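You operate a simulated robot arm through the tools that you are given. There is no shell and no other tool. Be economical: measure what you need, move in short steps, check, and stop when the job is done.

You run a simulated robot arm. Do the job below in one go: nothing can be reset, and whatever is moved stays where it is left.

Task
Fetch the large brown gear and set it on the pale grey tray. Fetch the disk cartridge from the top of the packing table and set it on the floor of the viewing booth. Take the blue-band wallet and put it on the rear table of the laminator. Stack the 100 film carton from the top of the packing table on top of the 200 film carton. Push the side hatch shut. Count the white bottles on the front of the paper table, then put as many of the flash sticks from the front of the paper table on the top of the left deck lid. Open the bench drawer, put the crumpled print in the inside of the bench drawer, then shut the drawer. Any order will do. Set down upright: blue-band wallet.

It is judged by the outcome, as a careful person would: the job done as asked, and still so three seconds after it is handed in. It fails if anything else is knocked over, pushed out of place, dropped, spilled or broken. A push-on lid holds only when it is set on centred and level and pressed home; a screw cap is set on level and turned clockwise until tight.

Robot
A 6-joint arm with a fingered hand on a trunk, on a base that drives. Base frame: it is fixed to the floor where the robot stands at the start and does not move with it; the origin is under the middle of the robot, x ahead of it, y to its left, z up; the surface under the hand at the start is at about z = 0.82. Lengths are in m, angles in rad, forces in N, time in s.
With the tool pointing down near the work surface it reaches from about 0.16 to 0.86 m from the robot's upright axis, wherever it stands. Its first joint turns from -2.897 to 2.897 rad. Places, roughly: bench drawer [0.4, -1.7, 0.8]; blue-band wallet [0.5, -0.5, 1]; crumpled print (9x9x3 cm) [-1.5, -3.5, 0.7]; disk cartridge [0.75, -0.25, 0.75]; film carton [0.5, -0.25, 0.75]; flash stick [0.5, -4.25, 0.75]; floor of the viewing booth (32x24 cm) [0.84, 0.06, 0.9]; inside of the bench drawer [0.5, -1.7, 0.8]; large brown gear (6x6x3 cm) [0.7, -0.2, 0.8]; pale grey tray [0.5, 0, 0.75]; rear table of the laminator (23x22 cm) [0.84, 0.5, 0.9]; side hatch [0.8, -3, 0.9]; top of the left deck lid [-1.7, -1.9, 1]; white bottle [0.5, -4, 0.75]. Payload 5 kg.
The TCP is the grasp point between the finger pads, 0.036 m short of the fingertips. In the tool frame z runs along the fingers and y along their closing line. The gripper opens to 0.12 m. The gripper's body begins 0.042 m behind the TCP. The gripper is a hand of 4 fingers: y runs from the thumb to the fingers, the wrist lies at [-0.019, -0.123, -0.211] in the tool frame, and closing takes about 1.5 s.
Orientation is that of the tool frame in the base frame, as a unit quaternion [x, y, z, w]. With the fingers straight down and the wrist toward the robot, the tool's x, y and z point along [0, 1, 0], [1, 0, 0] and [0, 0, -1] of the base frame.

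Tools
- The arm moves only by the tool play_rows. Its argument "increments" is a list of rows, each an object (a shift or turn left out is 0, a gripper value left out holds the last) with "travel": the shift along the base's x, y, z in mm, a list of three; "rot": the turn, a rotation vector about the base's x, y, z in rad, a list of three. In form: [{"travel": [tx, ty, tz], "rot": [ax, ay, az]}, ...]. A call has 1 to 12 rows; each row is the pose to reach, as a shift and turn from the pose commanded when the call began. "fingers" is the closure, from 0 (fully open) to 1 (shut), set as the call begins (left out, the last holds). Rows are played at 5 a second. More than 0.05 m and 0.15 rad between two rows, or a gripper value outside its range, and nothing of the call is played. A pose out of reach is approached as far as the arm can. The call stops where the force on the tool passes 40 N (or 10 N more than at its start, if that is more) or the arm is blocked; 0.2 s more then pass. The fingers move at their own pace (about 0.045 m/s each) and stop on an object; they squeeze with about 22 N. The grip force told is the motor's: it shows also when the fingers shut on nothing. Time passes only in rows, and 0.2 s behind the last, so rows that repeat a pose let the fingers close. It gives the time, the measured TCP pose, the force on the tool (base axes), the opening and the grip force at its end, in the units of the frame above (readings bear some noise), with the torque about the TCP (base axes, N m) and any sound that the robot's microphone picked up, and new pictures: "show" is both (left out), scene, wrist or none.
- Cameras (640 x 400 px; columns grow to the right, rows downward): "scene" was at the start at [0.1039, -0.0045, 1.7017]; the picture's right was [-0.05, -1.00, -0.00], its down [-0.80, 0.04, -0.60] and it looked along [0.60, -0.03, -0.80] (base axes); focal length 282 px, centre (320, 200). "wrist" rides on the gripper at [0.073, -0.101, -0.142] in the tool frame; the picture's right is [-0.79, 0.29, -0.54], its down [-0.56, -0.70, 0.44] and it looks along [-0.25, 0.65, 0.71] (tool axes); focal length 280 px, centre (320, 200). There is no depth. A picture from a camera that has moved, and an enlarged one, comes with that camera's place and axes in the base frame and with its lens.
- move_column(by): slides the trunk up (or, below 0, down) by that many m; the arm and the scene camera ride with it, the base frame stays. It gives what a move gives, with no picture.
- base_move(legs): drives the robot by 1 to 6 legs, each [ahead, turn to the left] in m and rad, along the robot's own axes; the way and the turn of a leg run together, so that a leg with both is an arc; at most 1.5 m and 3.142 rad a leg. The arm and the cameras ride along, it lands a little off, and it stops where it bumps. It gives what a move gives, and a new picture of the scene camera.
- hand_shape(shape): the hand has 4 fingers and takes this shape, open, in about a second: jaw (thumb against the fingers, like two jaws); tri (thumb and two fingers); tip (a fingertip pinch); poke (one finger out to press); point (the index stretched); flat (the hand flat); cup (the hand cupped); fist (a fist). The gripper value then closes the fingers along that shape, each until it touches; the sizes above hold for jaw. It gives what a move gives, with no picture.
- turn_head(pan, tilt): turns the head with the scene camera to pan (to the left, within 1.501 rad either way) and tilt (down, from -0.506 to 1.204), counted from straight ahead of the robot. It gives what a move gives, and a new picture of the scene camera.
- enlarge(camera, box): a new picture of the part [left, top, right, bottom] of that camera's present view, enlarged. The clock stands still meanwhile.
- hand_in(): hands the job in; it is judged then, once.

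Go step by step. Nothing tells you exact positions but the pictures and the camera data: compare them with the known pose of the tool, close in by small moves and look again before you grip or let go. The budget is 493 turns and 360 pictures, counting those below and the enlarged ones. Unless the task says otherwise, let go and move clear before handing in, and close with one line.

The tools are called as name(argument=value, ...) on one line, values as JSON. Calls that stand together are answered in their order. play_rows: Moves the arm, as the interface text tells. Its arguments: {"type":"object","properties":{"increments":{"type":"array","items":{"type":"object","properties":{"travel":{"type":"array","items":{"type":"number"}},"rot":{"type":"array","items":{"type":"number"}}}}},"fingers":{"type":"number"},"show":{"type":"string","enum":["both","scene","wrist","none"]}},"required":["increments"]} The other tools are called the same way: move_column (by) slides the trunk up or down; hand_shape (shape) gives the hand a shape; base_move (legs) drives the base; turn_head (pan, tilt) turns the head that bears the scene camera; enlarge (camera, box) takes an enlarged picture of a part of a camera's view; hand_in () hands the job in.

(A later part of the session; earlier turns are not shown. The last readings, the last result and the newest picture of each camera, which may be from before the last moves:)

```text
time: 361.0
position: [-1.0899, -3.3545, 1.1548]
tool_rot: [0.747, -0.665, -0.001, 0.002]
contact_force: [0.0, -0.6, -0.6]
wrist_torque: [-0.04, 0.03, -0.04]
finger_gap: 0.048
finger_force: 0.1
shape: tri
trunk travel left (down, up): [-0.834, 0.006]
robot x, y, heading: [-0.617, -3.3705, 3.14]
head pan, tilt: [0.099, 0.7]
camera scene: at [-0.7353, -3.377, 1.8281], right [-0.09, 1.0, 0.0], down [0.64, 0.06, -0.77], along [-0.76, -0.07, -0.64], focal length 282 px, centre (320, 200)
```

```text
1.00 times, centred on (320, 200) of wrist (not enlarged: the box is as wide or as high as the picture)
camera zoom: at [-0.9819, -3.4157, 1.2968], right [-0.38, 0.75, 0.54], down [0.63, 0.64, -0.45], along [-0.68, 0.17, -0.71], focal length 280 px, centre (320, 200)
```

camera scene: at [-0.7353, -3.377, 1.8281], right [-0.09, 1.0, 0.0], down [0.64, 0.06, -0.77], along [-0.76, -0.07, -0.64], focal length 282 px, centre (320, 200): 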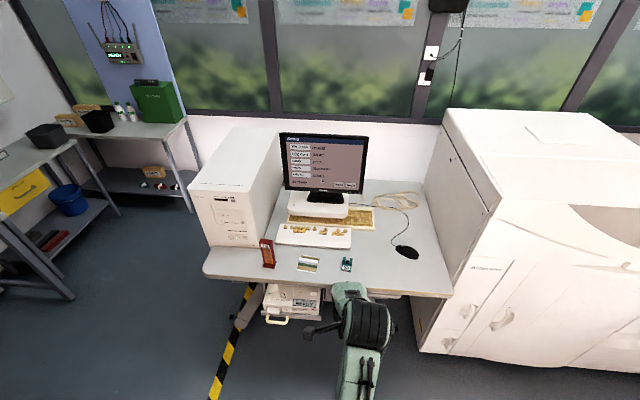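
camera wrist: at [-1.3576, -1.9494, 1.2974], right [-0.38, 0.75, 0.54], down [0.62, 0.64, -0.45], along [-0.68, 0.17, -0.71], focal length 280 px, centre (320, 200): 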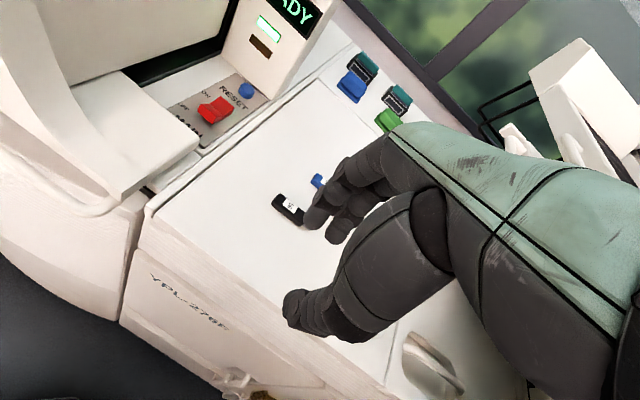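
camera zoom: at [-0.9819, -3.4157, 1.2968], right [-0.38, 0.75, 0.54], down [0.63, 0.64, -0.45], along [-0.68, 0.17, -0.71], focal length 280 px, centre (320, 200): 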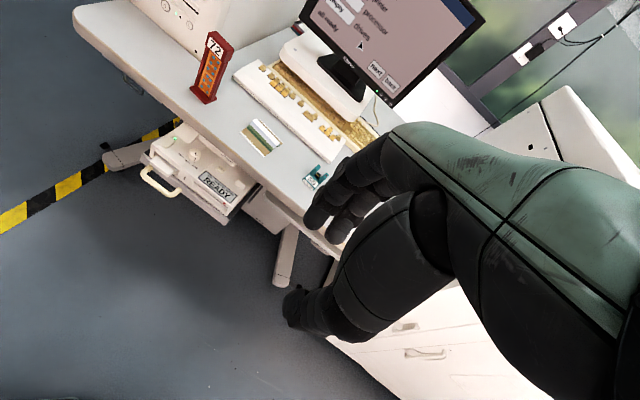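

The print (folded sheet) lies at about (-1.525,-3.51) on the desk. The drawer must be opened first with an empty hand, so I go to the bench now.

base_move(legs=[[0, -1.57], [1.67, 0], [0, -1.57]])

turn_head(pan=0.1, tilt=0.8)

```text
refused: 1.67 is not a number from -1.5 to 1.5
```

```text
time: 361.7
position: [-1.0912, -3.3552, 1.1554]
tool_rot: [0.746, -0.665, -0.003, 0.002]
contact_force: [0.0, -0.4, -0.3]
wrist_torque: [-0.01, -0.03, 0.01]
finger_gap: 0.0477
finger_force: 0.0
shape: tri
trunk travel left (down, up): [-0.834, 0.006]
robot x, y, heading: [-0.6184, -3.3717, 3.136]
head pan, tilt: [0.099, 0.799]
camera scene: at [-0.7311, -3.3766, 1.8198], right [-0.09, 1.0, 0.0], down [0.71, 0.07, -0.7], along [-0.69, -0.07, -0.72], focal length 282 px, centre (320, 200)
```

scene: 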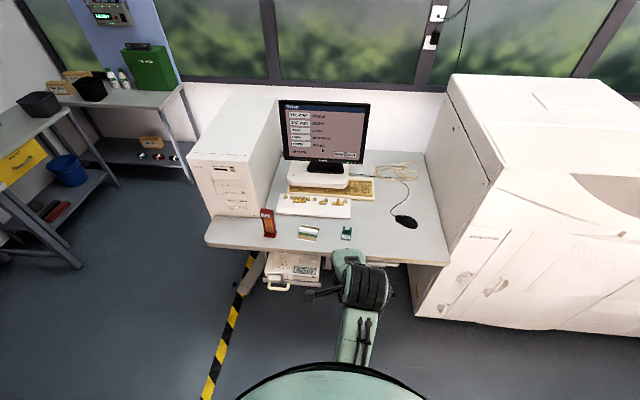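

base_move(legs=[[0, -1.57], [0.87, 0], [0.8, 0], [0, -1.57]])

enlarge(camera="scene", box=[120, 150, 520, 400])

```text
time: 380.0
position: [-0.1508, -1.717, 1.1539]
tool_rot: [0.661, 0.751, 0.002, 0.002]
contact_force: [0.0, 0.0, 0.4]
wrist_torque: [-0.02, 0.0, 0.02]
finger_gap: 0.0476
finger_force: 0.0
shape: tri
trunk travel left (down, up): [-0.834, 0.006]
robot x, y, heading: [-0.6253, -1.7082, 0.008]
head pan, tilt: [0.099, 0.799]
camera scene: at [-0.5115, -1.7011, 1.8198], right [0.1, -0.99, 0.0], down [-0.71, -0.07, -0.7], along [0.69, 0.07, -0.72], focal length 282 px, centre (320, 200)
```

scene: 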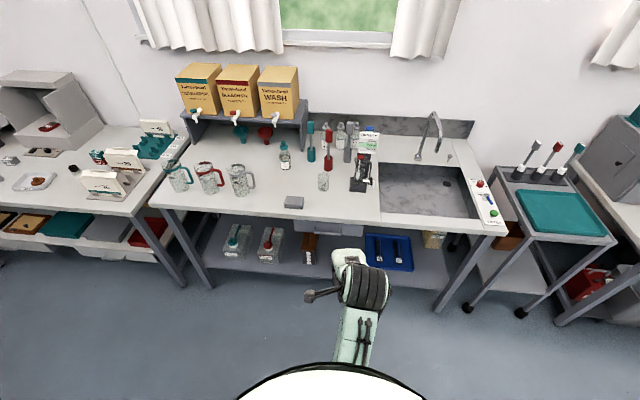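

```text
1.60 times, centred on (320, 275) of scene
camera zoom: at [-0.5115, -1.7011, 1.8198], right [0.1, -0.99, 0.0], down [-0.71, -0.07, -0.7], along [0.69, 0.07, -0.72], focal length 451 px, centre (320, 80)
```

zoom: 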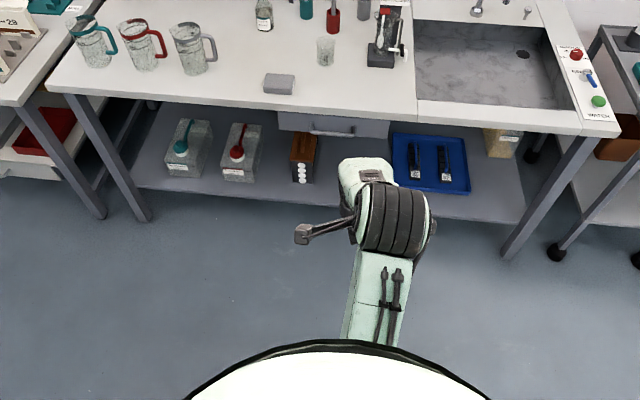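

The bench drawer front is under the countertop, centred near y=-1.65, handle z≈0.77. I lower the trunk to see it at a lower angle.

move_column(by=-0.4)

turn_head(pan=0.1, tilt=0.6)

enlarge(camera="scene", box=[220, 180, 420, 300])

```text
time: 383.8
position: [-0.1514, -1.7185, 0.7536]
tool_rot: [0.66, 0.751, 0.002, 0.001]
contact_force: [1.0, 0.4, 0.0]
wrist_torque: [-0.04, 0.0, 0.0]
finger_gap: 0.0477
finger_force: 0.1
shape: tri
trunk travel left (down, up): [-0.434, 0.406]
robot x, y, heading: [-0.6221, -1.7099, 0.007]
head pan, tilt: [0.099, 0.799]
```

```text
time: 384.6
position: [-0.1516, -1.7178, 0.7539]
tool_rot: [0.661, 0.751, 0.002, 0.001]
contact_force: [0.7, 0.1, -1.3]
wrist_torque: [-0.01, -0.02, 0.01]
finger_gap: 0.0479
finger_force: 0.1
shape: tri
trunk travel left (down, up): [-0.434, 0.406]
robot x, y, heading: [-0.6226, -1.7095, 0.006]
head pan, tilt: [0.099, 0.6]
camera scene: at [-0.5038, -1.7003, 1.4366], right [0.1, -0.99, 0.0], down [-0.56, -0.06, -0.82], along [0.82, 0.09, -0.57], focal length 282 px, centre (320, 200)
```

scene: 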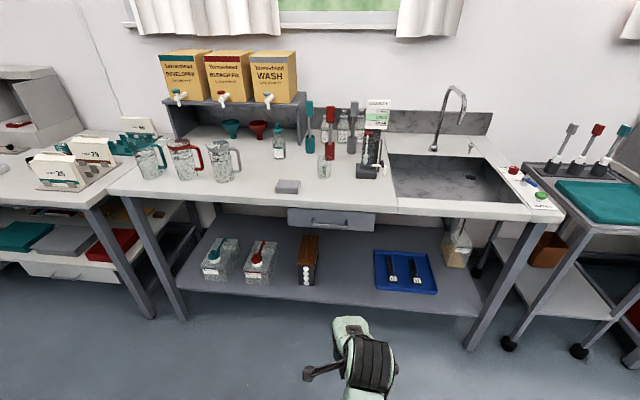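

```text
3.20 times, centred on (320, 240) of scene
camera zoom: at [-0.5038, -1.7003, 1.4366], right [0.1, -0.99, 0.0], down [-0.56, -0.06, -0.82], along [0.82, 0.09, -0.57], focal length 902 px, centre (320, 72)
```

zoom: 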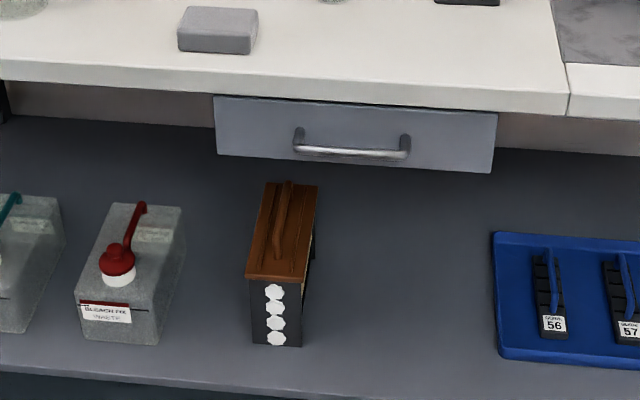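

The handle bar is at (0.293,-1.652,0.777), just under the counter edge. I'll grip it horizontally with the thumb on top, so I roll the hand by 180° about its own axis in free space, in two stages.

play_rows(increments=[{"travel": [20, 10, 5], "rot": [0, 0, -0.127]}, {"travel": [50, 20, 10], "rot": [0, 0, -0.127]}, {"travel": [90, 30, 15], "rot": [0, 0, -0.127]}, {"travel": [130, 40, 20], "rot": [0, 0, -0.127]}, {"travel": [170, 50, 25], "rot": [0, 0, -0.127]}], fingers=0, show="none")

play_rows(increments=[{"rot": [0.1, 0, -0.1]}, {"rot": [0.2, 0, -0.2]}, {"rot": [0.3, 0, -0.3]}, {"rot": [0.4, 0, -0.4]}, {"rot": [0.5, 0, -0.5]}, {"rot": [0.6, 0, -0.6]}, {"rot": [0.7, 0, -0.7]}, {"rot": [0.8, 0, -0.8]}, {"rot": [0.9, 0, -0.9]}, {"rot": [1.0, 0, -1.0]}, {"rot": [1.1107, 0, -1.1107]}], show="scene")

```text
time: 385.8
position: [0.0192, -1.6677, 0.7789]
tool_rot: [0.707, 0.707, 0.001, 0.001]
contact_force: [0.3, 0.7, -0.3]
wrist_torque: [0.03, 0.02, -0.03]
finger_gap: 0.1197
finger_force: 0.0
shape: tri
trunk travel left (down, up): [-0.434, 0.406]
robot x, y, heading: [-0.6185, -1.7111, 0.009]
head pan, tilt: [0.099, 0.6]
```

```text
refused: row 11 steps farther than a row can; nothing moved
```

play_rows(increments=[{"rot": [0.1, 0, -0.1]}, {"rot": [0.2, 0, -0.2]}, {"rot": [0.3, 0, -0.3]}, {"rot": [0.4, 0, -0.4]}, {"rot": [0.5, 0, -0.5]}, {"rot": [0.6, 0, -0.6]}, {"rot": [0.7, 0, -0.7]}, {"rot": [0.8, 0, -0.8]}, {"rot": [0.9, 0, -0.9]}, {"rot": [1.0, 0, -1.0]}, {"rot": [1.1, 0, -1.1]}], show="scene")

```text
time: 388.1
position: [0.0185, -1.6671, 0.7798]
tool_rot: [0.855, 0.151, 0.353, -0.349]
contact_force: [-0.2, -1.4, 0.1]
wrist_torque: [0.02, 0.0, -0.02]
finger_gap: 0.12
finger_force: 0.0
shape: tri
trunk travel left (down, up): [-0.434, 0.406]
robot x, y, heading: [-0.6183, -1.7079, 0.007]
head pan, tilt: [0.099, 0.6]
camera scene: at [-0.5039, -1.7002, 1.4367], right [0.1, -0.99, 0.0], down [-0.56, -0.06, -0.83], along [0.82, 0.09, -0.56], focal length 282 px, centre (320, 200)
```

scene: 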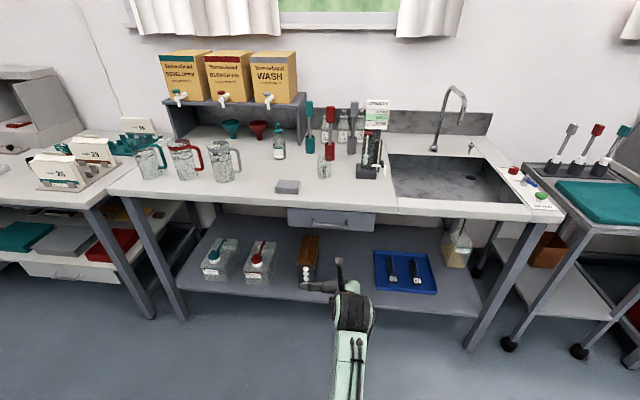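

Half done without trouble; second half.

play_rows(increments=[{"rot": [0.1, 0, -0.1]}, {"rot": [0.2, 0, -0.2]}, {"rot": [0.3, 0, -0.3]}, {"rot": [0.4, 0, -0.4]}, {"rot": [0.5, 0, -0.5]}, {"rot": [0.6, 0, -0.6]}, {"rot": [0.7, 0, -0.7]}, {"rot": [0.8, 0, -0.8]}, {"rot": [0.9, 0, -0.9]}, {"rot": [1.0, 0, -1.0]}, {"rot": [1.1, 0, -1.1]}], show="both")

```text
time: 390.6
position: [0.0193, -1.7366, 0.7739]
tool_rot: [0.523, -0.475, 0.49, -0.51]
contact_force: [-0.9, -0.1, 1.3]
wrist_torque: [0.0, 0.0, 0.01]
finger_gap: 0.1196
finger_force: 0.0
shape: tri
out of reach, approached as far as the arm can: row 10, 11
trunk travel left (down, up): [-0.434, 0.406]
robot x, y, heading: [-0.6222, -1.7111, 0.004]
head pan, tilt: [0.099, 0.6]
camera scene: at [-0.504, -1.7007, 1.4367], right [0.1, -0.99, 0.0], down [-0.56, -0.06, -0.83], along [0.82, 0.09, -0.56], focal length 282 px, centre (320, 200)
camera wrist: at [-0.119, -1.8169, 0.8765], right [-0.59, 0.74, -0.31], down [0.4, 0.61, 0.68], along [0.7, 0.28, -0.66], focal length 280 px, centre (320, 200)
```

scene: 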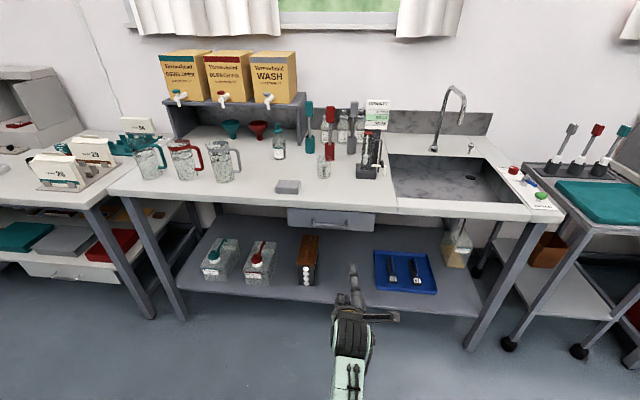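
wrist: 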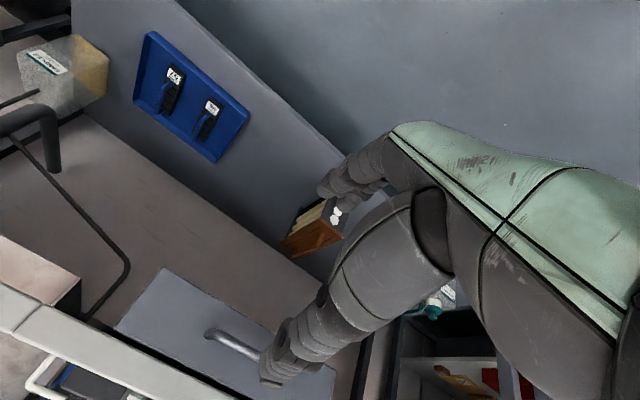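

The hand is now rolled with thumb on top. I half-close it, drive forward 0.2 m and then line up with the handle.

base_move(legs=[[0.19, 0]])

play_rows(increments=[{"travel": [0, 30, 1]}, {"travel": [0, 60, 2]}, {"travel": [0, 85, 3]}], fingers=0.5, show="wrist")

enlarge(camera="scene", box=[240, 200, 440, 340])

```text
time: 392.2
position: [0.2103, -1.7341, 0.7715]
tool_rot: [0.525, -0.474, 0.489, -0.51]
contact_force: [-0.7, -0.1, -1.1]
wrist_torque: [-0.02, 0.02, -0.08]
finger_gap: 0.1195
finger_force: 0.2
shape: tri
trunk travel left (down, up): [-0.434, 0.406]
robot x, y, heading: [-0.4293, -1.7056, 0.002]
head pan, tilt: [0.099, 0.6]
camera scene: at [-0.3123, -1.6991, 1.4365], right [0.11, -0.99, 0.0], down [-0.56, -0.06, -0.82], along [0.82, 0.09, -0.57], focal length 282 px, centre (320, 200)
```

scene: 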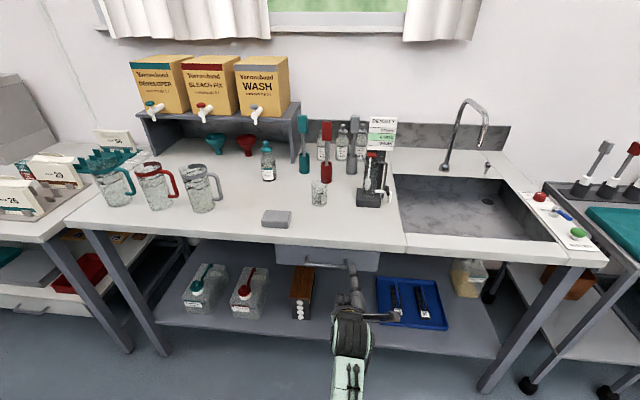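

```text
time: 393.0
position: [0.2138, -1.7092, 0.7707]
tool_rot: [0.536, -0.46, 0.482, -0.519]
contact_force: [-0.2, 0.4, -0.2]
wrist_torque: [0.02, 0.0, -0.01]
finger_gap: 0.0604
finger_force: 0.2
shape: tri
out of reach, approached as far as the arm can: row 1, 2, 3
trunk travel left (down, up): [-0.434, 0.406]
robot x, y, heading: [-0.4311, -1.7126, 0.009]
head pan, tilt: [0.099, 0.6]
camera wrist: at [0.0777, -1.7942, 0.8743], right [-0.63, 0.71, -0.32], down [0.37, 0.63, 0.68], along [0.68, 0.31, -0.66], focal length 280 px, centre (320, 200)
```

wrist: 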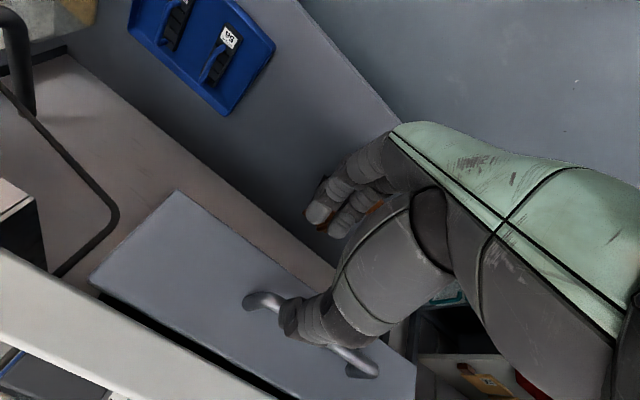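

```text
2.86 times, centred on (340, 270) of scene
camera zoom: at [-0.3133, -1.6989, 1.4366], right [0.11, -0.99, 0.0], down [-0.56, -0.06, -0.82], along [0.82, 0.09, -0.57], focal length 805 px, centre (263, 0)
```

zoom: 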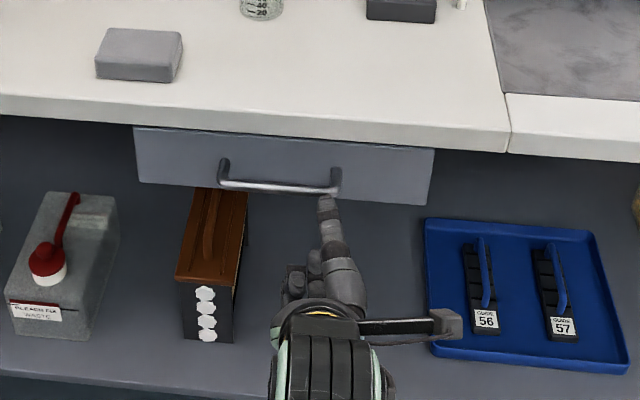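

The roll joint is at its limit, so I shift the base 6 cm to the left instead, and relax the roll slightly.

base_move(legs=[[-0.25, 0], [0, 0.22], [0.255, 0], [0, -0.225]])

play_rows(increments=[{"travel": [0, 0, 2], "rot": [-0.07, 0, 0.07]}, {"travel": [0, 0, 4], "rot": [-0.12, 0, 0.14]}], show="none")

enlarge(camera="scene", box=[240, 200, 440, 340])

enlarge(camera="wrist", box=[60, 120, 460, 400])

```text
time: 398.3
position: [0.2117, -1.6542, 0.7708]
tool_rot: [0.535, -0.46, 0.481, -0.519]
contact_force: [-0.6, -0.6, 0.7]
wrist_torque: [0.02, -0.02, 0.08]
finger_gap: 0.0601
finger_force: 0.1
shape: tri
trunk travel left (down, up): [-0.434, 0.406]
robot x, y, heading: [-0.4331, -1.6531, 0.005]
head pan, tilt: [0.099, 0.6]
camera scene: at [-0.3147, -1.6427, 1.4366], right [0.11, -0.99, 0.0], down [-0.56, -0.06, -0.83], along [0.82, 0.09, -0.56], focal length 282 px, centre (320, 200)
```

scene: 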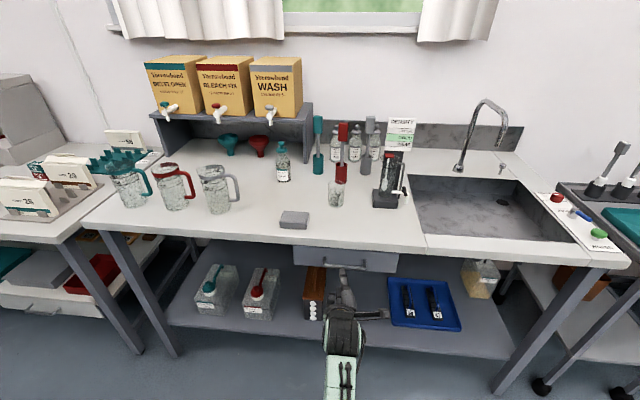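

```text
time: 398.9
position: [0.2106, -1.6521, 0.7752]
tool_rot: [0.597, -0.392, 0.47, -0.519]
contact_force: [0.5, -0.1, -0.8]
wrist_torque: [-0.01, 0.02, 0.03]
finger_gap: 0.0605
finger_force: 0.0
shape: tri
trunk travel left (down, up): [-0.434, 0.406]
robot x, y, heading: [-0.4357, -1.6529, 0.004]
head pan, tilt: [0.099, 0.6]
```

```text
2.86 times, centred on (340, 270) of scene
camera zoom: at [-0.3148, -1.6426, 1.4366], right [0.11, -0.99, 0.0], down [-0.56, -0.06, -0.83], along [0.82, 0.09, -0.56], focal length 805 px, centre (263, 0)
```

zoom: 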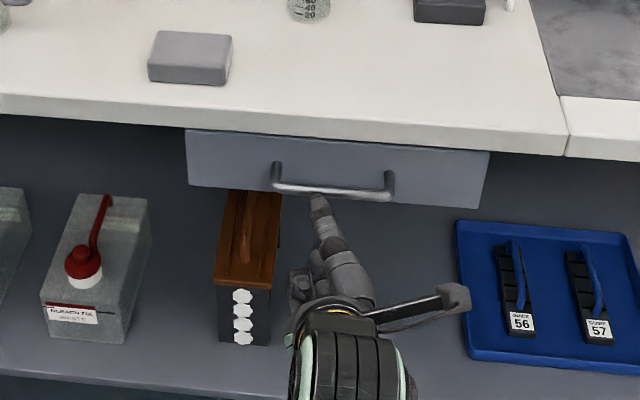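

```text
1.43 times, centred on (260, 260) of wrist
camera zoom: at [0.0884, -1.7428, 0.889], right [-0.72, 0.57, -0.4], down [0.27, 0.76, 0.6], along [0.64, 0.32, -0.7], focal length 401 px, centre (406, 114)
```

zoom: 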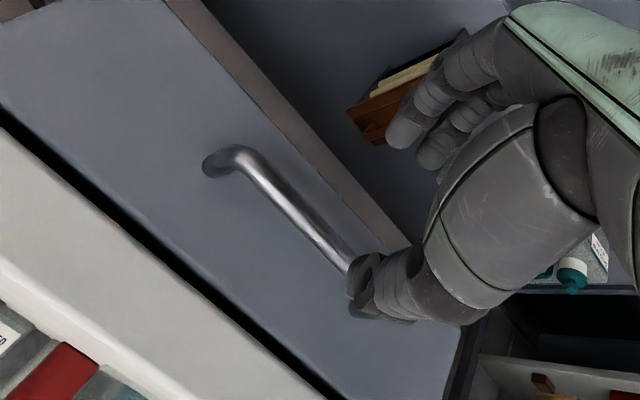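

Lined up with the bar (z≈0.783). I advance so that thumb passes above and fingers below it.

play_rows(increments=[{"travel": [20, -2, 5]}, {"travel": [40, -4, 7]}, {"travel": [55, -4, 7]}, {"travel": [68, -4, 7]}], show="none")

enlarge(camera="wrist", box=[60, 120, 460, 400])

enlarge(camera="scene", box=[280, 220, 400, 310])

```text
time: 399.8
position: [0.2637, -1.6599, 0.7781]
tool_rot: [0.598, -0.396, 0.469, -0.515]
contact_force: [-25.5, -5.2, 1.4]
wrist_torque: [0.25, -1.33, 0.21]
finger_gap: 0.062
finger_force: 0.0
shape: tri
trunk travel left (down, up): [-0.434, 0.406]
robot x, y, heading: [-0.4315, -1.6544, 0.003]
head pan, tilt: [0.099, 0.6]
stopped in row 4: the force on the tool passed its limit at 49 N (the readings are from after the stop); the commanded pose is now the measured one
```

```text
1.43 times, centred on (260, 260) of wrist
camera zoom: at [0.1422, -1.7489, 0.8941], right [-0.72, 0.58, -0.39], down [0.28, 0.75, 0.59], along [0.64, 0.31, -0.7], focal length 401 px, centre (406, 114)
```

zoom: 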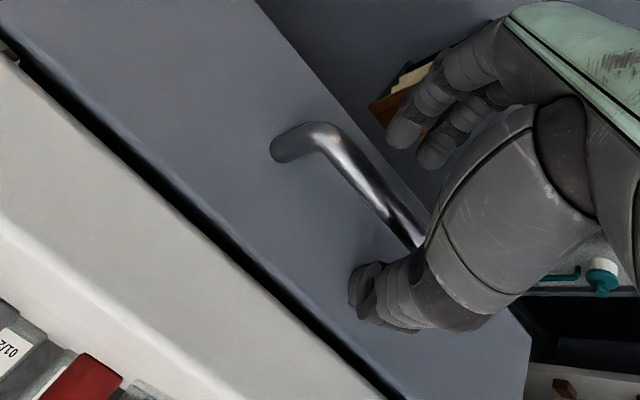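

```text
4.44 times, centred on (340, 265) of scene
camera zoom: at [-0.3173, -1.6429, 1.4368], right [0.1, -0.99, 0.0], down [-0.56, -0.06, -0.83], along [0.82, 0.09, -0.56], focal length 1253 px, centre (231, -89)
```

zoom: 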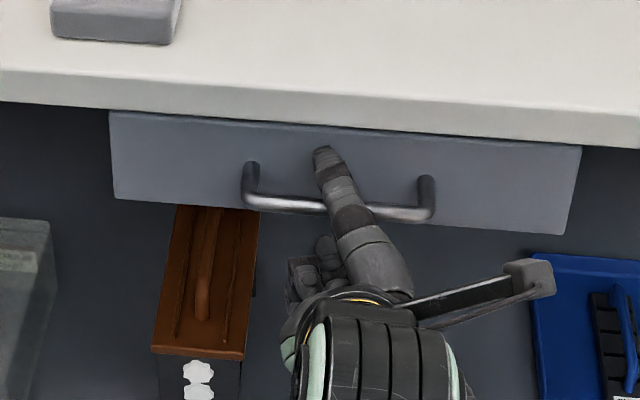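

Thumb is over the bar, fingers under it. I back off 4 mm and close.

play_rows(increments=[{"travel": [-4, 0, 0]}, {"travel": [-4, 0, 2]}, {"travel": [-4, 0, 2]}, {"travel": [-4, 0, 2]}, {"travel": [-4, 0, 2]}, {"travel": [-4, 0, 2]}, {"travel": [-4, 0, 2]}], fingers=1, show="wrist")

```text
time: 401.4
position: [0.2616, -1.6596, 0.7814]
tool_rot: [0.598, -0.395, 0.469, -0.516]
contact_force: [-8.5, -0.1, -2.3]
wrist_torque: [0.07, 1.13, -0.29]
finger_gap: 0.0256
finger_force: 22.0
shape: tri
trunk travel left (down, up): [-0.434, 0.406]
robot x, y, heading: [-0.4305, -1.6549, 0.006]
head pan, tilt: [0.099, 0.6]
camera wrist: at [0.1399, -1.7481, 0.8956], right [-0.72, 0.58, -0.39], down [0.28, 0.75, 0.59], along [0.64, 0.32, -0.7], focal length 280 px, centre (320, 200)
```

wrist: 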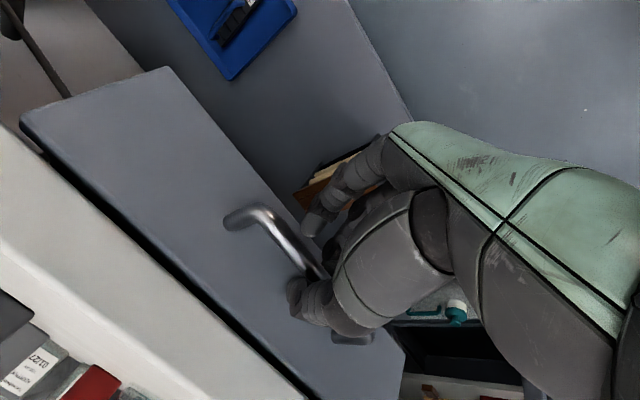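

Gripped something about 26 mm (bar). I pull back 40 mm and look.

play_rows(increments=[{"travel": [-10, 0, 0]}, {"travel": [-20, 0, 0]}, {"travel": [-30, 0, 0]}, {"travel": [-40, 0, 0]}], show="wrist")

```text
time: 402.4
position: [0.223, -1.6583, 0.7811]
tool_rot: [0.598, -0.395, 0.469, -0.516]
contact_force: [-0.2, 2.0, 1.1]
wrist_torque: [0.07, 0.94, -0.21]
finger_gap: 0.025
finger_force: 21.7
shape: tri
trunk travel left (down, up): [-0.434, 0.406]
robot x, y, heading: [-0.4304, -1.6519, 0.007]
head pan, tilt: [0.099, 0.6]
camera wrist: at [0.1008, -1.7477, 0.8962], right [-0.72, 0.58, -0.39], down [0.28, 0.75, 0.59], along [0.64, 0.32, -0.7], focal length 280 px, centre (320, 200)
```

wrist: 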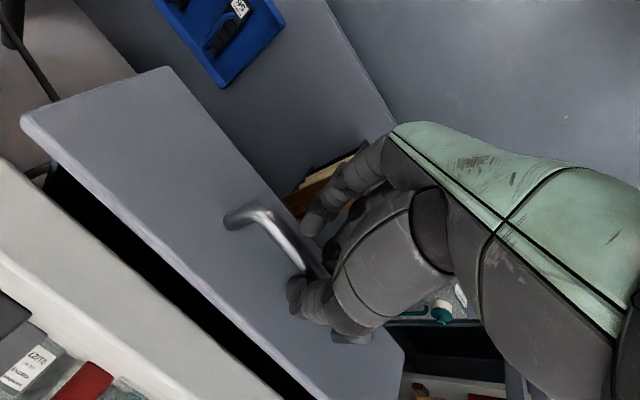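

The drawer comes along. I pull it further by reversing the base 0.18 m.

base_move(legs=[[-0.18, 0]])

```text
time: 404.0
position: [0.0419, -1.659, 0.7798]
tool_rot: [0.598, -0.395, 0.47, -0.516]
contact_force: [0.4, 5.5, -2.5]
wrist_torque: [0.13, 0.99, -0.05]
finger_gap: 0.0253
finger_force: 22.1
shape: tri
trunk travel left (down, up): [-0.434, 0.406]
robot x, y, heading: [-0.6131, -1.6519, 0.002]
head pan, tilt: [0.099, 0.6]
camera scene: at [-0.4959, -1.6427, 1.4366], right [0.1, -0.99, 0.0], down [-0.56, -0.06, -0.83], along [0.82, 0.09, -0.56], focal length 282 px, centre (320, 200)
```

scene: 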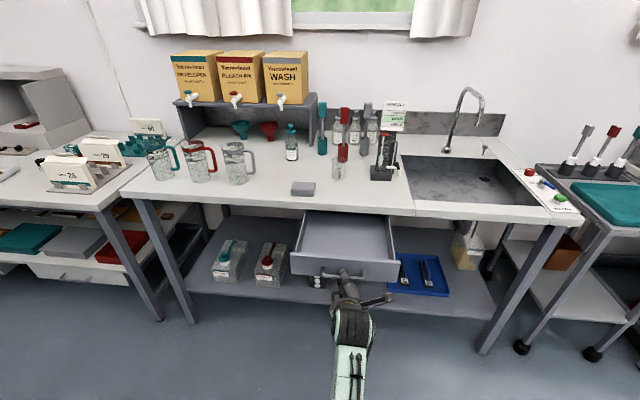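

The drawer is open about 0.22 m and empty. I release the handle and back away.

play_rows(increments=[{"travel": [0, 0, 0]}, {"travel": [0, 0, 0]}, {"travel": [0, 0, 0]}, {"travel": [-10, 0, 0]}, {"travel": [-30, 0, 0]}, {"travel": [-60, 0, 0]}, {"travel": [-90, 0, 0]}], fingers=0.4, show="none")

base_move(legs=[[-0.1, 0]])

```text
time: 405.6
position: [-0.0487, -1.6591, 0.7815]
tool_rot: [0.598, -0.394, 0.469, -0.516]
contact_force: [-0.5, 0.2, -0.8]
wrist_torque: [0.02, 0.05, 0.0]
finger_gap: 0.0717
finger_force: 0.1
shape: tri
trunk travel left (down, up): [-0.434, 0.406]
robot x, y, heading: [-0.6123, -1.651, 0.007]
head pan, tilt: [0.099, 0.6]
```

```text
time: 406.8
position: [-0.1488, -1.658, 0.7809]
tool_rot: [0.598, -0.395, 0.469, -0.517]
contact_force: [-0.3, -0.7, 0.3]
wrist_torque: [0.01, 0.02, 0.02]
finger_gap: 0.0714
finger_force: 0.0
shape: tri
trunk travel left (down, up): [-0.434, 0.406]
robot x, y, heading: [-0.7133, -1.6536, 0.008]
head pan, tilt: [0.099, 0.6]
camera scene: at [-0.597, -1.6439, 1.4368], right [0.11, -0.99, 0.0], down [-0.56, -0.06, -0.83], along [0.82, 0.09, -0.56], focal length 282 px, centre (320, 200)
```

scene: 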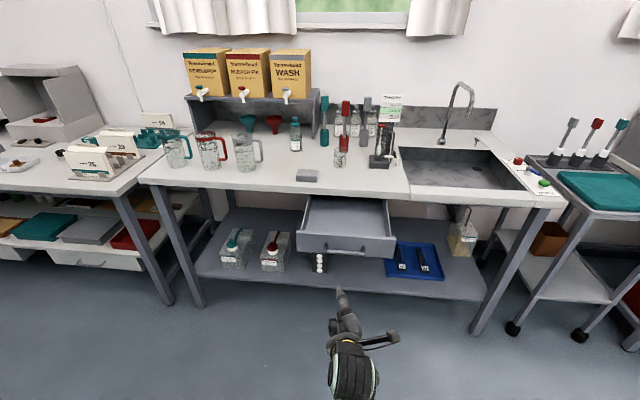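

Now I roll the hand back to the normal orientation.

play_rows(increments=[{"travel": [0, 0, 5], "rot": [-0.1, -0.005, 0.101]}, {"travel": [0, 0, 10], "rot": [-0.201, -0.01, 0.202]}, {"travel": [0, 0, 15], "rot": [-0.301, -0.015, 0.304]}, {"travel": [0, 0, 20], "rot": [-0.402, -0.019, 0.405]}, {"travel": [0, 0, 25], "rot": [-0.502, -0.024, 0.506]}, {"travel": [0, 0, 30], "rot": [-0.603, -0.029, 0.607]}, {"travel": [0, 0, 35], "rot": [-0.703, -0.034, 0.708]}, {"travel": [0, 0, 40], "rot": [-0.804, -0.039, 0.81]}, {"travel": [0, 0, 45], "rot": [-0.904, -0.044, 0.911]}, {"travel": [0, 0, 50], "rot": [-1.0045, -0.0485, 1.012]}], show="none")

play_rows(increments=[{"travel": [0, 0, 5], "rot": [-0.1, -0.005, 0.101]}, {"travel": [0, 0, 10], "rot": [-0.201, -0.01, 0.202]}, {"travel": [0, 0, 15], "rot": [-0.301, -0.015, 0.304]}, {"travel": [0, 0, 20], "rot": [-0.402, -0.019, 0.405]}, {"travel": [0, 0, 25], "rot": [-0.502, -0.024, 0.506]}, {"travel": [0, 0, 30], "rot": [-0.603, -0.029, 0.607]}, {"travel": [0, 0, 35], "rot": [-0.703, -0.034, 0.708]}, {"travel": [0, 0, 40], "rot": [-0.804, -0.039, 0.81]}, {"travel": [0, 0, 45], "rot": [-0.904, -0.044, 0.911]}, {"travel": [0, 0, 50], "rot": [-1.0045, -0.0485, 1.012]}], show="none")

hand_shape(shape="jaw")

```text
time: 409.0
position: [-0.1471, -1.6584, 0.8314]
tool_rot: [0.863, 0.208, 0.308, -0.341]
contact_force: [0.4, 0.4, 0.4]
wrist_torque: [-0.03, -0.01, -0.01]
finger_gap: 0.0716
finger_force: 0.1
shape: tri
trunk travel left (down, up): [-0.434, 0.406]
robot x, y, heading: [-0.712, -1.6521, 0.011]
head pan, tilt: [0.099, 0.6]
```

```text
time: 411.2
position: [-0.137, -1.6594, 0.8595]
tool_rot: [0.706, 0.708, 0.0, 0.003]
contact_force: [-0.3, 0.0, 0.3]
wrist_torque: [-0.03, 0.02, -0.01]
finger_gap: 0.0714
finger_force: 0.0
shape: tri
out of reach, approached as far as the arm can: row 7, 8, 9, 10
trunk travel left (down, up): [-0.434, 0.406]
robot x, y, heading: [-0.713, -1.6544, 0.0]
head pan, tilt: [0.099, 0.6]
```

```text
time: 412.1
position: [-0.136, -1.6589, 0.8598]
tool_rot: [0.707, 0.708, 0.0, 0.002]
contact_force: [0.1, -0.1, 0.0]
wrist_torque: [0.01, 0.0, -0.02]
finger_gap: 0.1201
finger_force: 0.0
shape: jaw
trunk travel left (down, up): [-0.434, 0.406]
robot x, y, heading: [-0.7105, -1.656, 0.006]
head pan, tilt: [0.099, 0.6]
```

Now back to the desk for the print.

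move_column(by=0.25)

base_move(legs=[[0, -1.575], [0.95, 0], [0.9, 0], [0, -1.57], [0.36, 0]])

turn_head(pan=0, tilt=0.95)

```text
time: 414.7
position: [-0.1366, -1.6579, 1.1095]
tool_rot: [0.707, 0.707, 0.001, 0.001]
contact_force: [-0.1, 0.2, 0.4]
wrist_torque: [0.02, 0.0, 0.01]
finger_gap: 0.12
finger_force: 0.0
shape: jaw
trunk travel left (down, up): [-0.684, 0.156]
robot x, y, heading: [-0.7132, -1.6533, 0.008]
head pan, tilt: [0.099, 0.6]
```

```text
time: 436.0
position: [-1.5932, -3.5267, 1.1097]
tool_rot: [0.715, -0.699, -0.002, 0.0]
contact_force: [0.5, 0.3, -0.1]
wrist_torque: [0.01, 0.04, -0.01]
finger_gap: 0.12
finger_force: 0.0
shape: jaw
trunk travel left (down, up): [-0.684, 0.156]
robot x, y, heading: [-1.0189, -3.5243, -3.112]
head pan, tilt: [0.099, 0.6]
camera scene: at [-1.1362, -3.5335, 1.6867], right [-0.13, 0.99, 0.0], down [0.56, 0.07, -0.83], along [-0.82, -0.1, -0.56], focal length 282 px, centre (320, 200)
```

scene: 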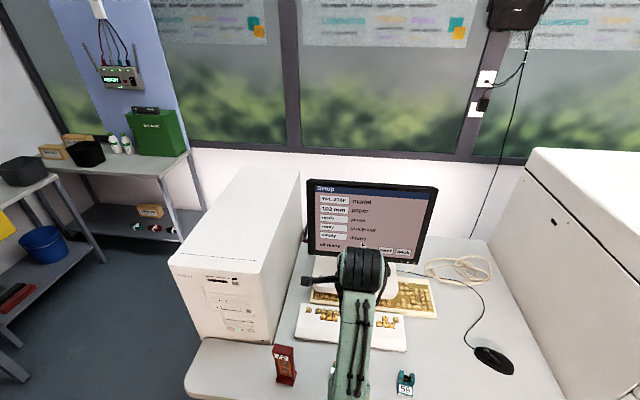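

```text
time: 436.9
position: [-1.5922, -3.5274, 1.1102]
tool_rot: [0.715, -0.699, -0.003, 0.0]
contact_force: [0.2, 0.6, -0.1]
wrist_torque: [-0.04, 0.0, 0.0]
finger_gap: 0.1201
finger_force: 0.1
shape: jaw
trunk travel left (down, up): [-0.684, 0.156]
robot x, y, heading: [-1.016, -3.5197, -3.109]
head pan, tilt: [0.0, 0.949]
camera scene: at [-1.121, -3.5244, 1.6583], right [-0.03, 1.0, 0.0], down [0.81, 0.02, -0.58], along [-0.58, -0.02, -0.81], focal length 282 px, centre (320, 200)
```

scene: 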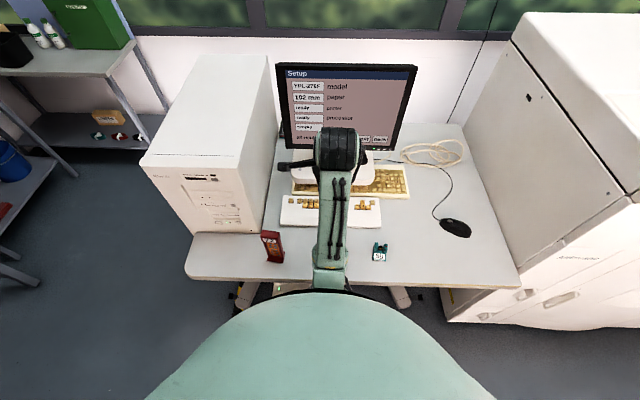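

play_rows(increments=[{"travel": [40, -10, 0]}, {"travel": [80, -25, 0]}, {"travel": [110, -40, 0]}], show="wrist")

```text
time: 437.6
position: [-1.5041, -3.5688, 1.0795]
tool_rot: [0.715, -0.699, -0.003, 0.002]
contact_force: [-0.7, -0.8, -0.2]
wrist_torque: [0.01, -0.01, 0.01]
finger_gap: 0.1198
finger_force: 0.1
shape: jaw
out of reach, approached as far as the arm can: row 1, 2, 3
trunk travel left (down, up): [-0.684, 0.156]
robot x, y, heading: [-1.0172, -3.5207, -3.118]
head pan, tilt: [0.0, 0.949]
camera wrist: at [-1.4017, -3.64, 1.2215], right [-0.3, 0.78, 0.55], down [0.69, 0.58, -0.45], along [-0.66, 0.24, -0.71], focal length 280 px, centre (320, 200)
```

wrist: 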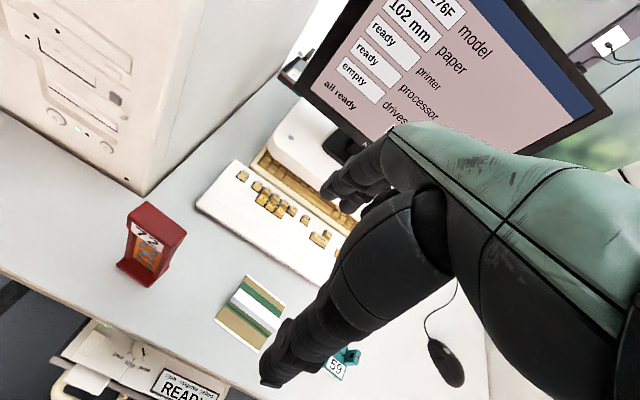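

enlarge(camera="wrist", box=[190, 250, 310, 370])

```text
3.33 times, centred on (250, 310) of wrist
camera zoom: at [-1.4017, -3.64, 1.2215], right [-0.3, 0.78, 0.55], down [0.69, 0.58, -0.45], along [-0.66, 0.24, -0.71], focal length 935 px, centre (553, -167)
```

zoom: 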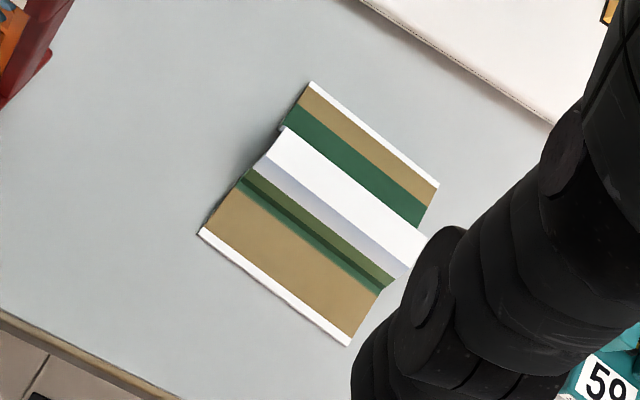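

The print is at (-1.542,-3.515), with its ridge along y; I'll grip it across y by its zigzag ends. For that I shift the base to its right.

base_move(legs=[[-0.36, 0], [0, -0.5], [0.4, 0], [0, 0.475]])

play_rows(increments=[{"travel": [0, -15, -5], "rot": [0, 0, 0.13]}, {"travel": [0, -30, -10], "rot": [0, 0, 0.26]}, {"travel": [0, -45, -15], "rot": [0, 0, 0.39]}, {"travel": [0, -60, -25], "rot": [0, 0, 0.52]}, {"travel": [0, -75, -35], "rot": [0, 0, 0.65]}, {"travel": [0, -90, -45], "rot": [0, 0, 0.78]}, {"travel": [0, -105, -55], "rot": [0, 0, 0.91]}, {"travel": [0, -120, -65], "rot": [0, 0, 1.04]}, {"travel": [0, -135, -75], "rot": [0, 0, 1.17]}, {"travel": [0, -150, -85], "rot": [0, 0, 1.3]}, {"travel": [0, -160, -95], "rot": [0, 0, 1.42]}, {"travel": [0, -160, -105], "rot": [0, 0, 1.5]}], show="wrist")

```text
time: 445.7
position: [-1.5021, -3.3597, 1.0787]
tool_rot: [-0.704, 0.71, 0.003, -0.001]
contact_force: [0.1, -0.1, -0.1]
wrist_torque: [0.04, -0.02, 0.03]
finger_gap: 0.1199
finger_force: 0.0
shape: jaw
trunk travel left (down, up): [-0.684, 0.156]
robot x, y, heading: [-1.0143, -3.3266, 3.14]
head pan, tilt: [0.0, 0.949]
camera scene: at [-1.1176, -3.3268, 1.6582], right [0.0, 1.0, 0.0], down [0.81, 0.0, -0.58], along [-0.58, 0.0, -0.81], focal length 282 px, centre (320, 200)
```

scene: 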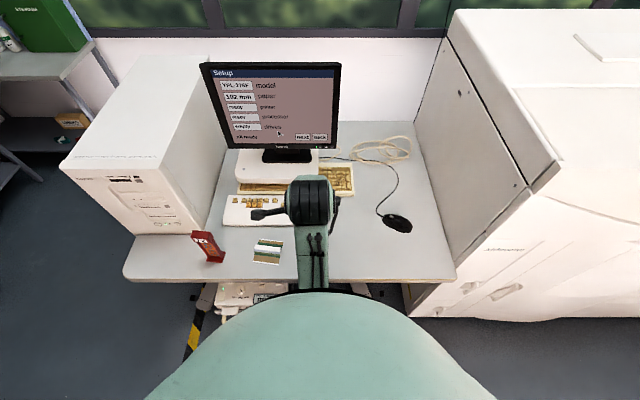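

```text
time: 448.3
position: [-1.5029, -3.5206, 0.9748]
tool_rot: [0.999, -0.038, -0.001, 0.003]
contact_force: [-0.2, 0.5, 0.8]
wrist_torque: [0.03, 0.03, -0.01]
finger_gap: 0.1199
finger_force: 0.1
shape: jaw
trunk travel left (down, up): [-0.684, 0.156]
robot x, y, heading: [-1.0133, -3.3293, 3.142]
head pan, tilt: [0.0, 0.949]
camera wrist: at [-1.4226, -3.4236, 1.1164], right [-0.81, -0.22, 0.55], down [-0.51, 0.74, -0.45], along [-0.3, -0.64, -0.71], focal length 280 px, centre (320, 200)
```

wrist: 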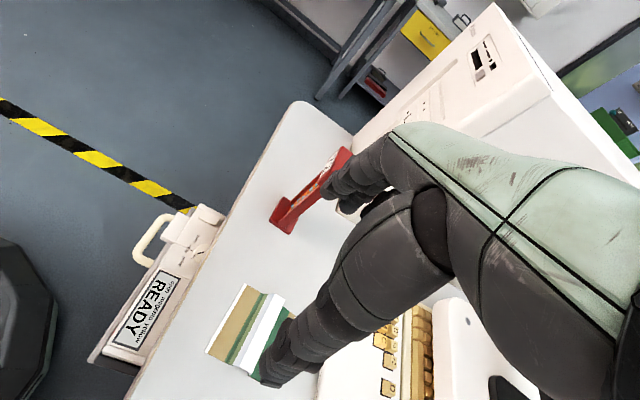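

play_rows(increments=[{"travel": [-16, 3, -40]}, {"travel": [-32, 5, -80]}, {"travel": [-32, 5, -120]}, {"travel": [-32, 5, -145]}], show="wrist")

```text
time: 449.3
position: [-1.535, -3.5136, 0.8292]
tool_rot: [0.999, -0.039, -0.001, 0.003]
contact_force: [0.3, -0.3, -0.1]
wrist_torque: [-0.01, -0.05, -0.01]
finger_gap: 0.12
finger_force: 0.1
shape: jaw
trunk travel left (down, up): [-0.684, 0.156]
robot x, y, heading: [-1.0145, -3.3274, 3.14]
head pan, tilt: [0.0, 0.949]
camera wrist: at [-1.4543, -3.4186, 0.9708], right [-0.81, -0.22, 0.55], down [-0.5, 0.74, -0.45], along [-0.3, -0.64, -0.71], focal length 280 px, centre (320, 200)
```

wrist: 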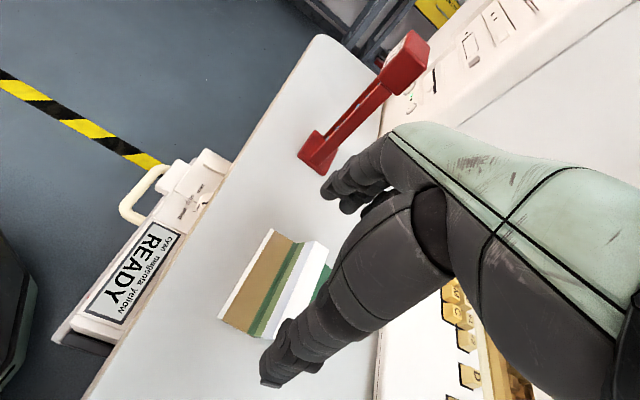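

Thumb and fingers straddle the print. Lower a bit more and close.

play_rows(increments=[{"travel": [0, 0, -10]}, {"travel": [0, 0, -20]}, {"travel": [0, 0, -24]}], show="none")

play_rows(increments=[{"travel": [0, 0, 0]}, {"travel": [0, 0, 0]}, {"travel": [0, 0, 0]}, {"travel": [0, 0, 0]}, {"travel": [0, 0, 0]}, {"travel": [0, 0, 0]}], fingers=1, show="wrist")

```text
time: 450.1
position: [-1.5344, -3.5152, 0.8049]
tool_rot: [0.999, -0.04, -0.001, 0.003]
contact_force: [1.7, 0.1, -0.8]
wrist_torque: [-0.04, -0.04, 0.03]
finger_gap: 0.12
finger_force: 0.1
shape: jaw
trunk travel left (down, up): [-0.684, 0.156]
robot x, y, heading: [-1.0137, -3.3244, 3.136]
head pan, tilt: [0.0, 0.949]
```

```text
time: 451.5
position: [-1.5332, -3.5149, 0.8046]
tool_rot: [0.999, -0.038, -0.001, 0.003]
contact_force: [-0.1, 0.1, 0.4]
wrist_torque: [-0.01, 0.03, -0.01]
finger_gap: 0.0503
finger_force: 0.1
shape: jaw
trunk travel left (down, up): [-0.684, 0.156]
robot x, y, heading: [-1.0161, -3.3269, 3.137]
head pan, tilt: [0.0, 0.949]
camera wrist: at [-1.4541, -3.4188, 0.9476], right [-0.81, -0.22, 0.55], down [-0.5, 0.74, -0.45], along [-0.3, -0.64, -0.71], focal length 280 px, centre (320, 200)
```

wrist: 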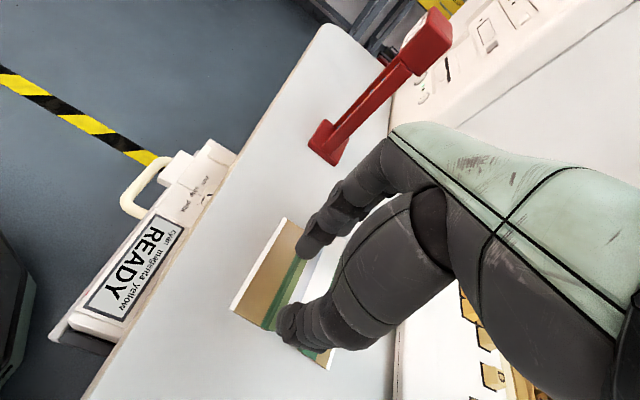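

The fingers slid above it. I open, go 13 mm lower, and close again.

play_rows(increments=[{"travel": [0, 0, 4]}, {"travel": [0, 0, 6]}, {"travel": [0, 0, 6]}, {"travel": [0, 0, 6]}, {"travel": [0, 0, 6]}, {"travel": [0, 0, 0]}, {"travel": [0, 0, -8]}, {"travel": [0, 0, -12]}], fingers=0, show="none")

play_rows(increments=[{"travel": [0, 0, -2]}, {"travel": [0, 0, -2]}, {"travel": [0, 0, -2]}, {"travel": [0, 0, -2]}, {"travel": [0, 0, -2]}], fingers=1, show="wrist")

```text
time: 453.3
position: [-1.534, -3.5143, 0.7936]
tool_rot: [0.999, -0.039, -0.001, 0.003]
contact_force: [-0.1, 0.3, 0.3]
wrist_torque: [0.02, -0.03, 0.0]
finger_gap: 0.1198
finger_force: 0.0
shape: jaw
trunk travel left (down, up): [-0.684, 0.156]
robot x, y, heading: [-1.0156, -3.3234, 3.142]
head pan, tilt: [0.0, 0.949]
```

```text
time: 454.5
position: [-1.5346, -3.5136, 0.7921]
tool_rot: [0.999, -0.039, 0.0, 0.003]
contact_force: [0.5, 0.0, 0.2]
wrist_torque: [-0.01, 0.01, -0.01]
finger_gap: 0.0683
finger_force: 0.0
shape: jaw
trunk travel left (down, up): [-0.684, 0.156]
robot x, y, heading: [-1.0138, -3.3248, 3.138]
head pan, tilt: [0.0, 0.949]
camera wrist: at [-1.4543, -3.419, 0.9334], right [-0.81, -0.22, 0.55], down [-0.5, 0.74, -0.45], along [-0.3, -0.64, -0.71], focal length 280 px, centre (320, 200)
```

wrist: 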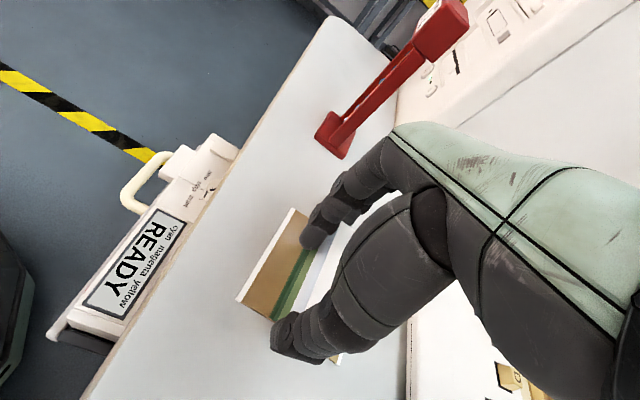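

play_rows(increments=[{"travel": [0, 0, 0]}, {"travel": [0, 0, 0]}, {"travel": [0, 0, 0]}, {"travel": [0, 0, 0]}], fingers=1, show="wrist")

```text
time: 455.5
position: [-1.5355, -3.5142, 0.7903]
tool_rot: [0.999, -0.039, -0.001, 0.003]
contact_force: [0.2, 0.1, -0.3]
wrist_torque: [0.02, -0.03, 0.04]
finger_gap: 0.027
finger_force: 21.8
shape: jaw
trunk travel left (down, up): [-0.684, 0.156]
robot x, y, heading: [-1.0147, -3.3256, 3.141]
head pan, tilt: [0.0, 0.949]
camera wrist: at [-1.4543, -3.419, 0.9333], right [-0.81, -0.22, 0.55], down [-0.5, 0.74, -0.45], along [-0.3, -0.64, -0.71], focal length 280 px, centre (320, 200)
```

wrist: 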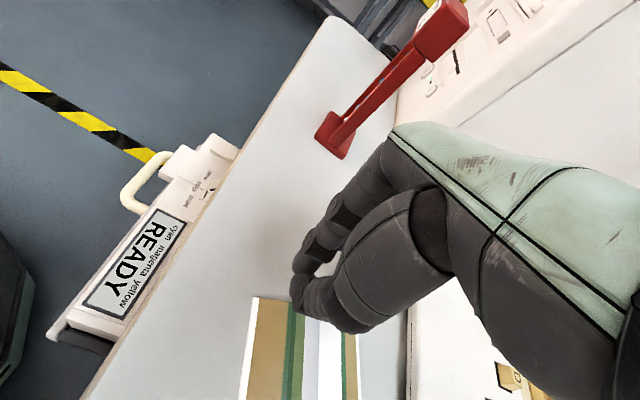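

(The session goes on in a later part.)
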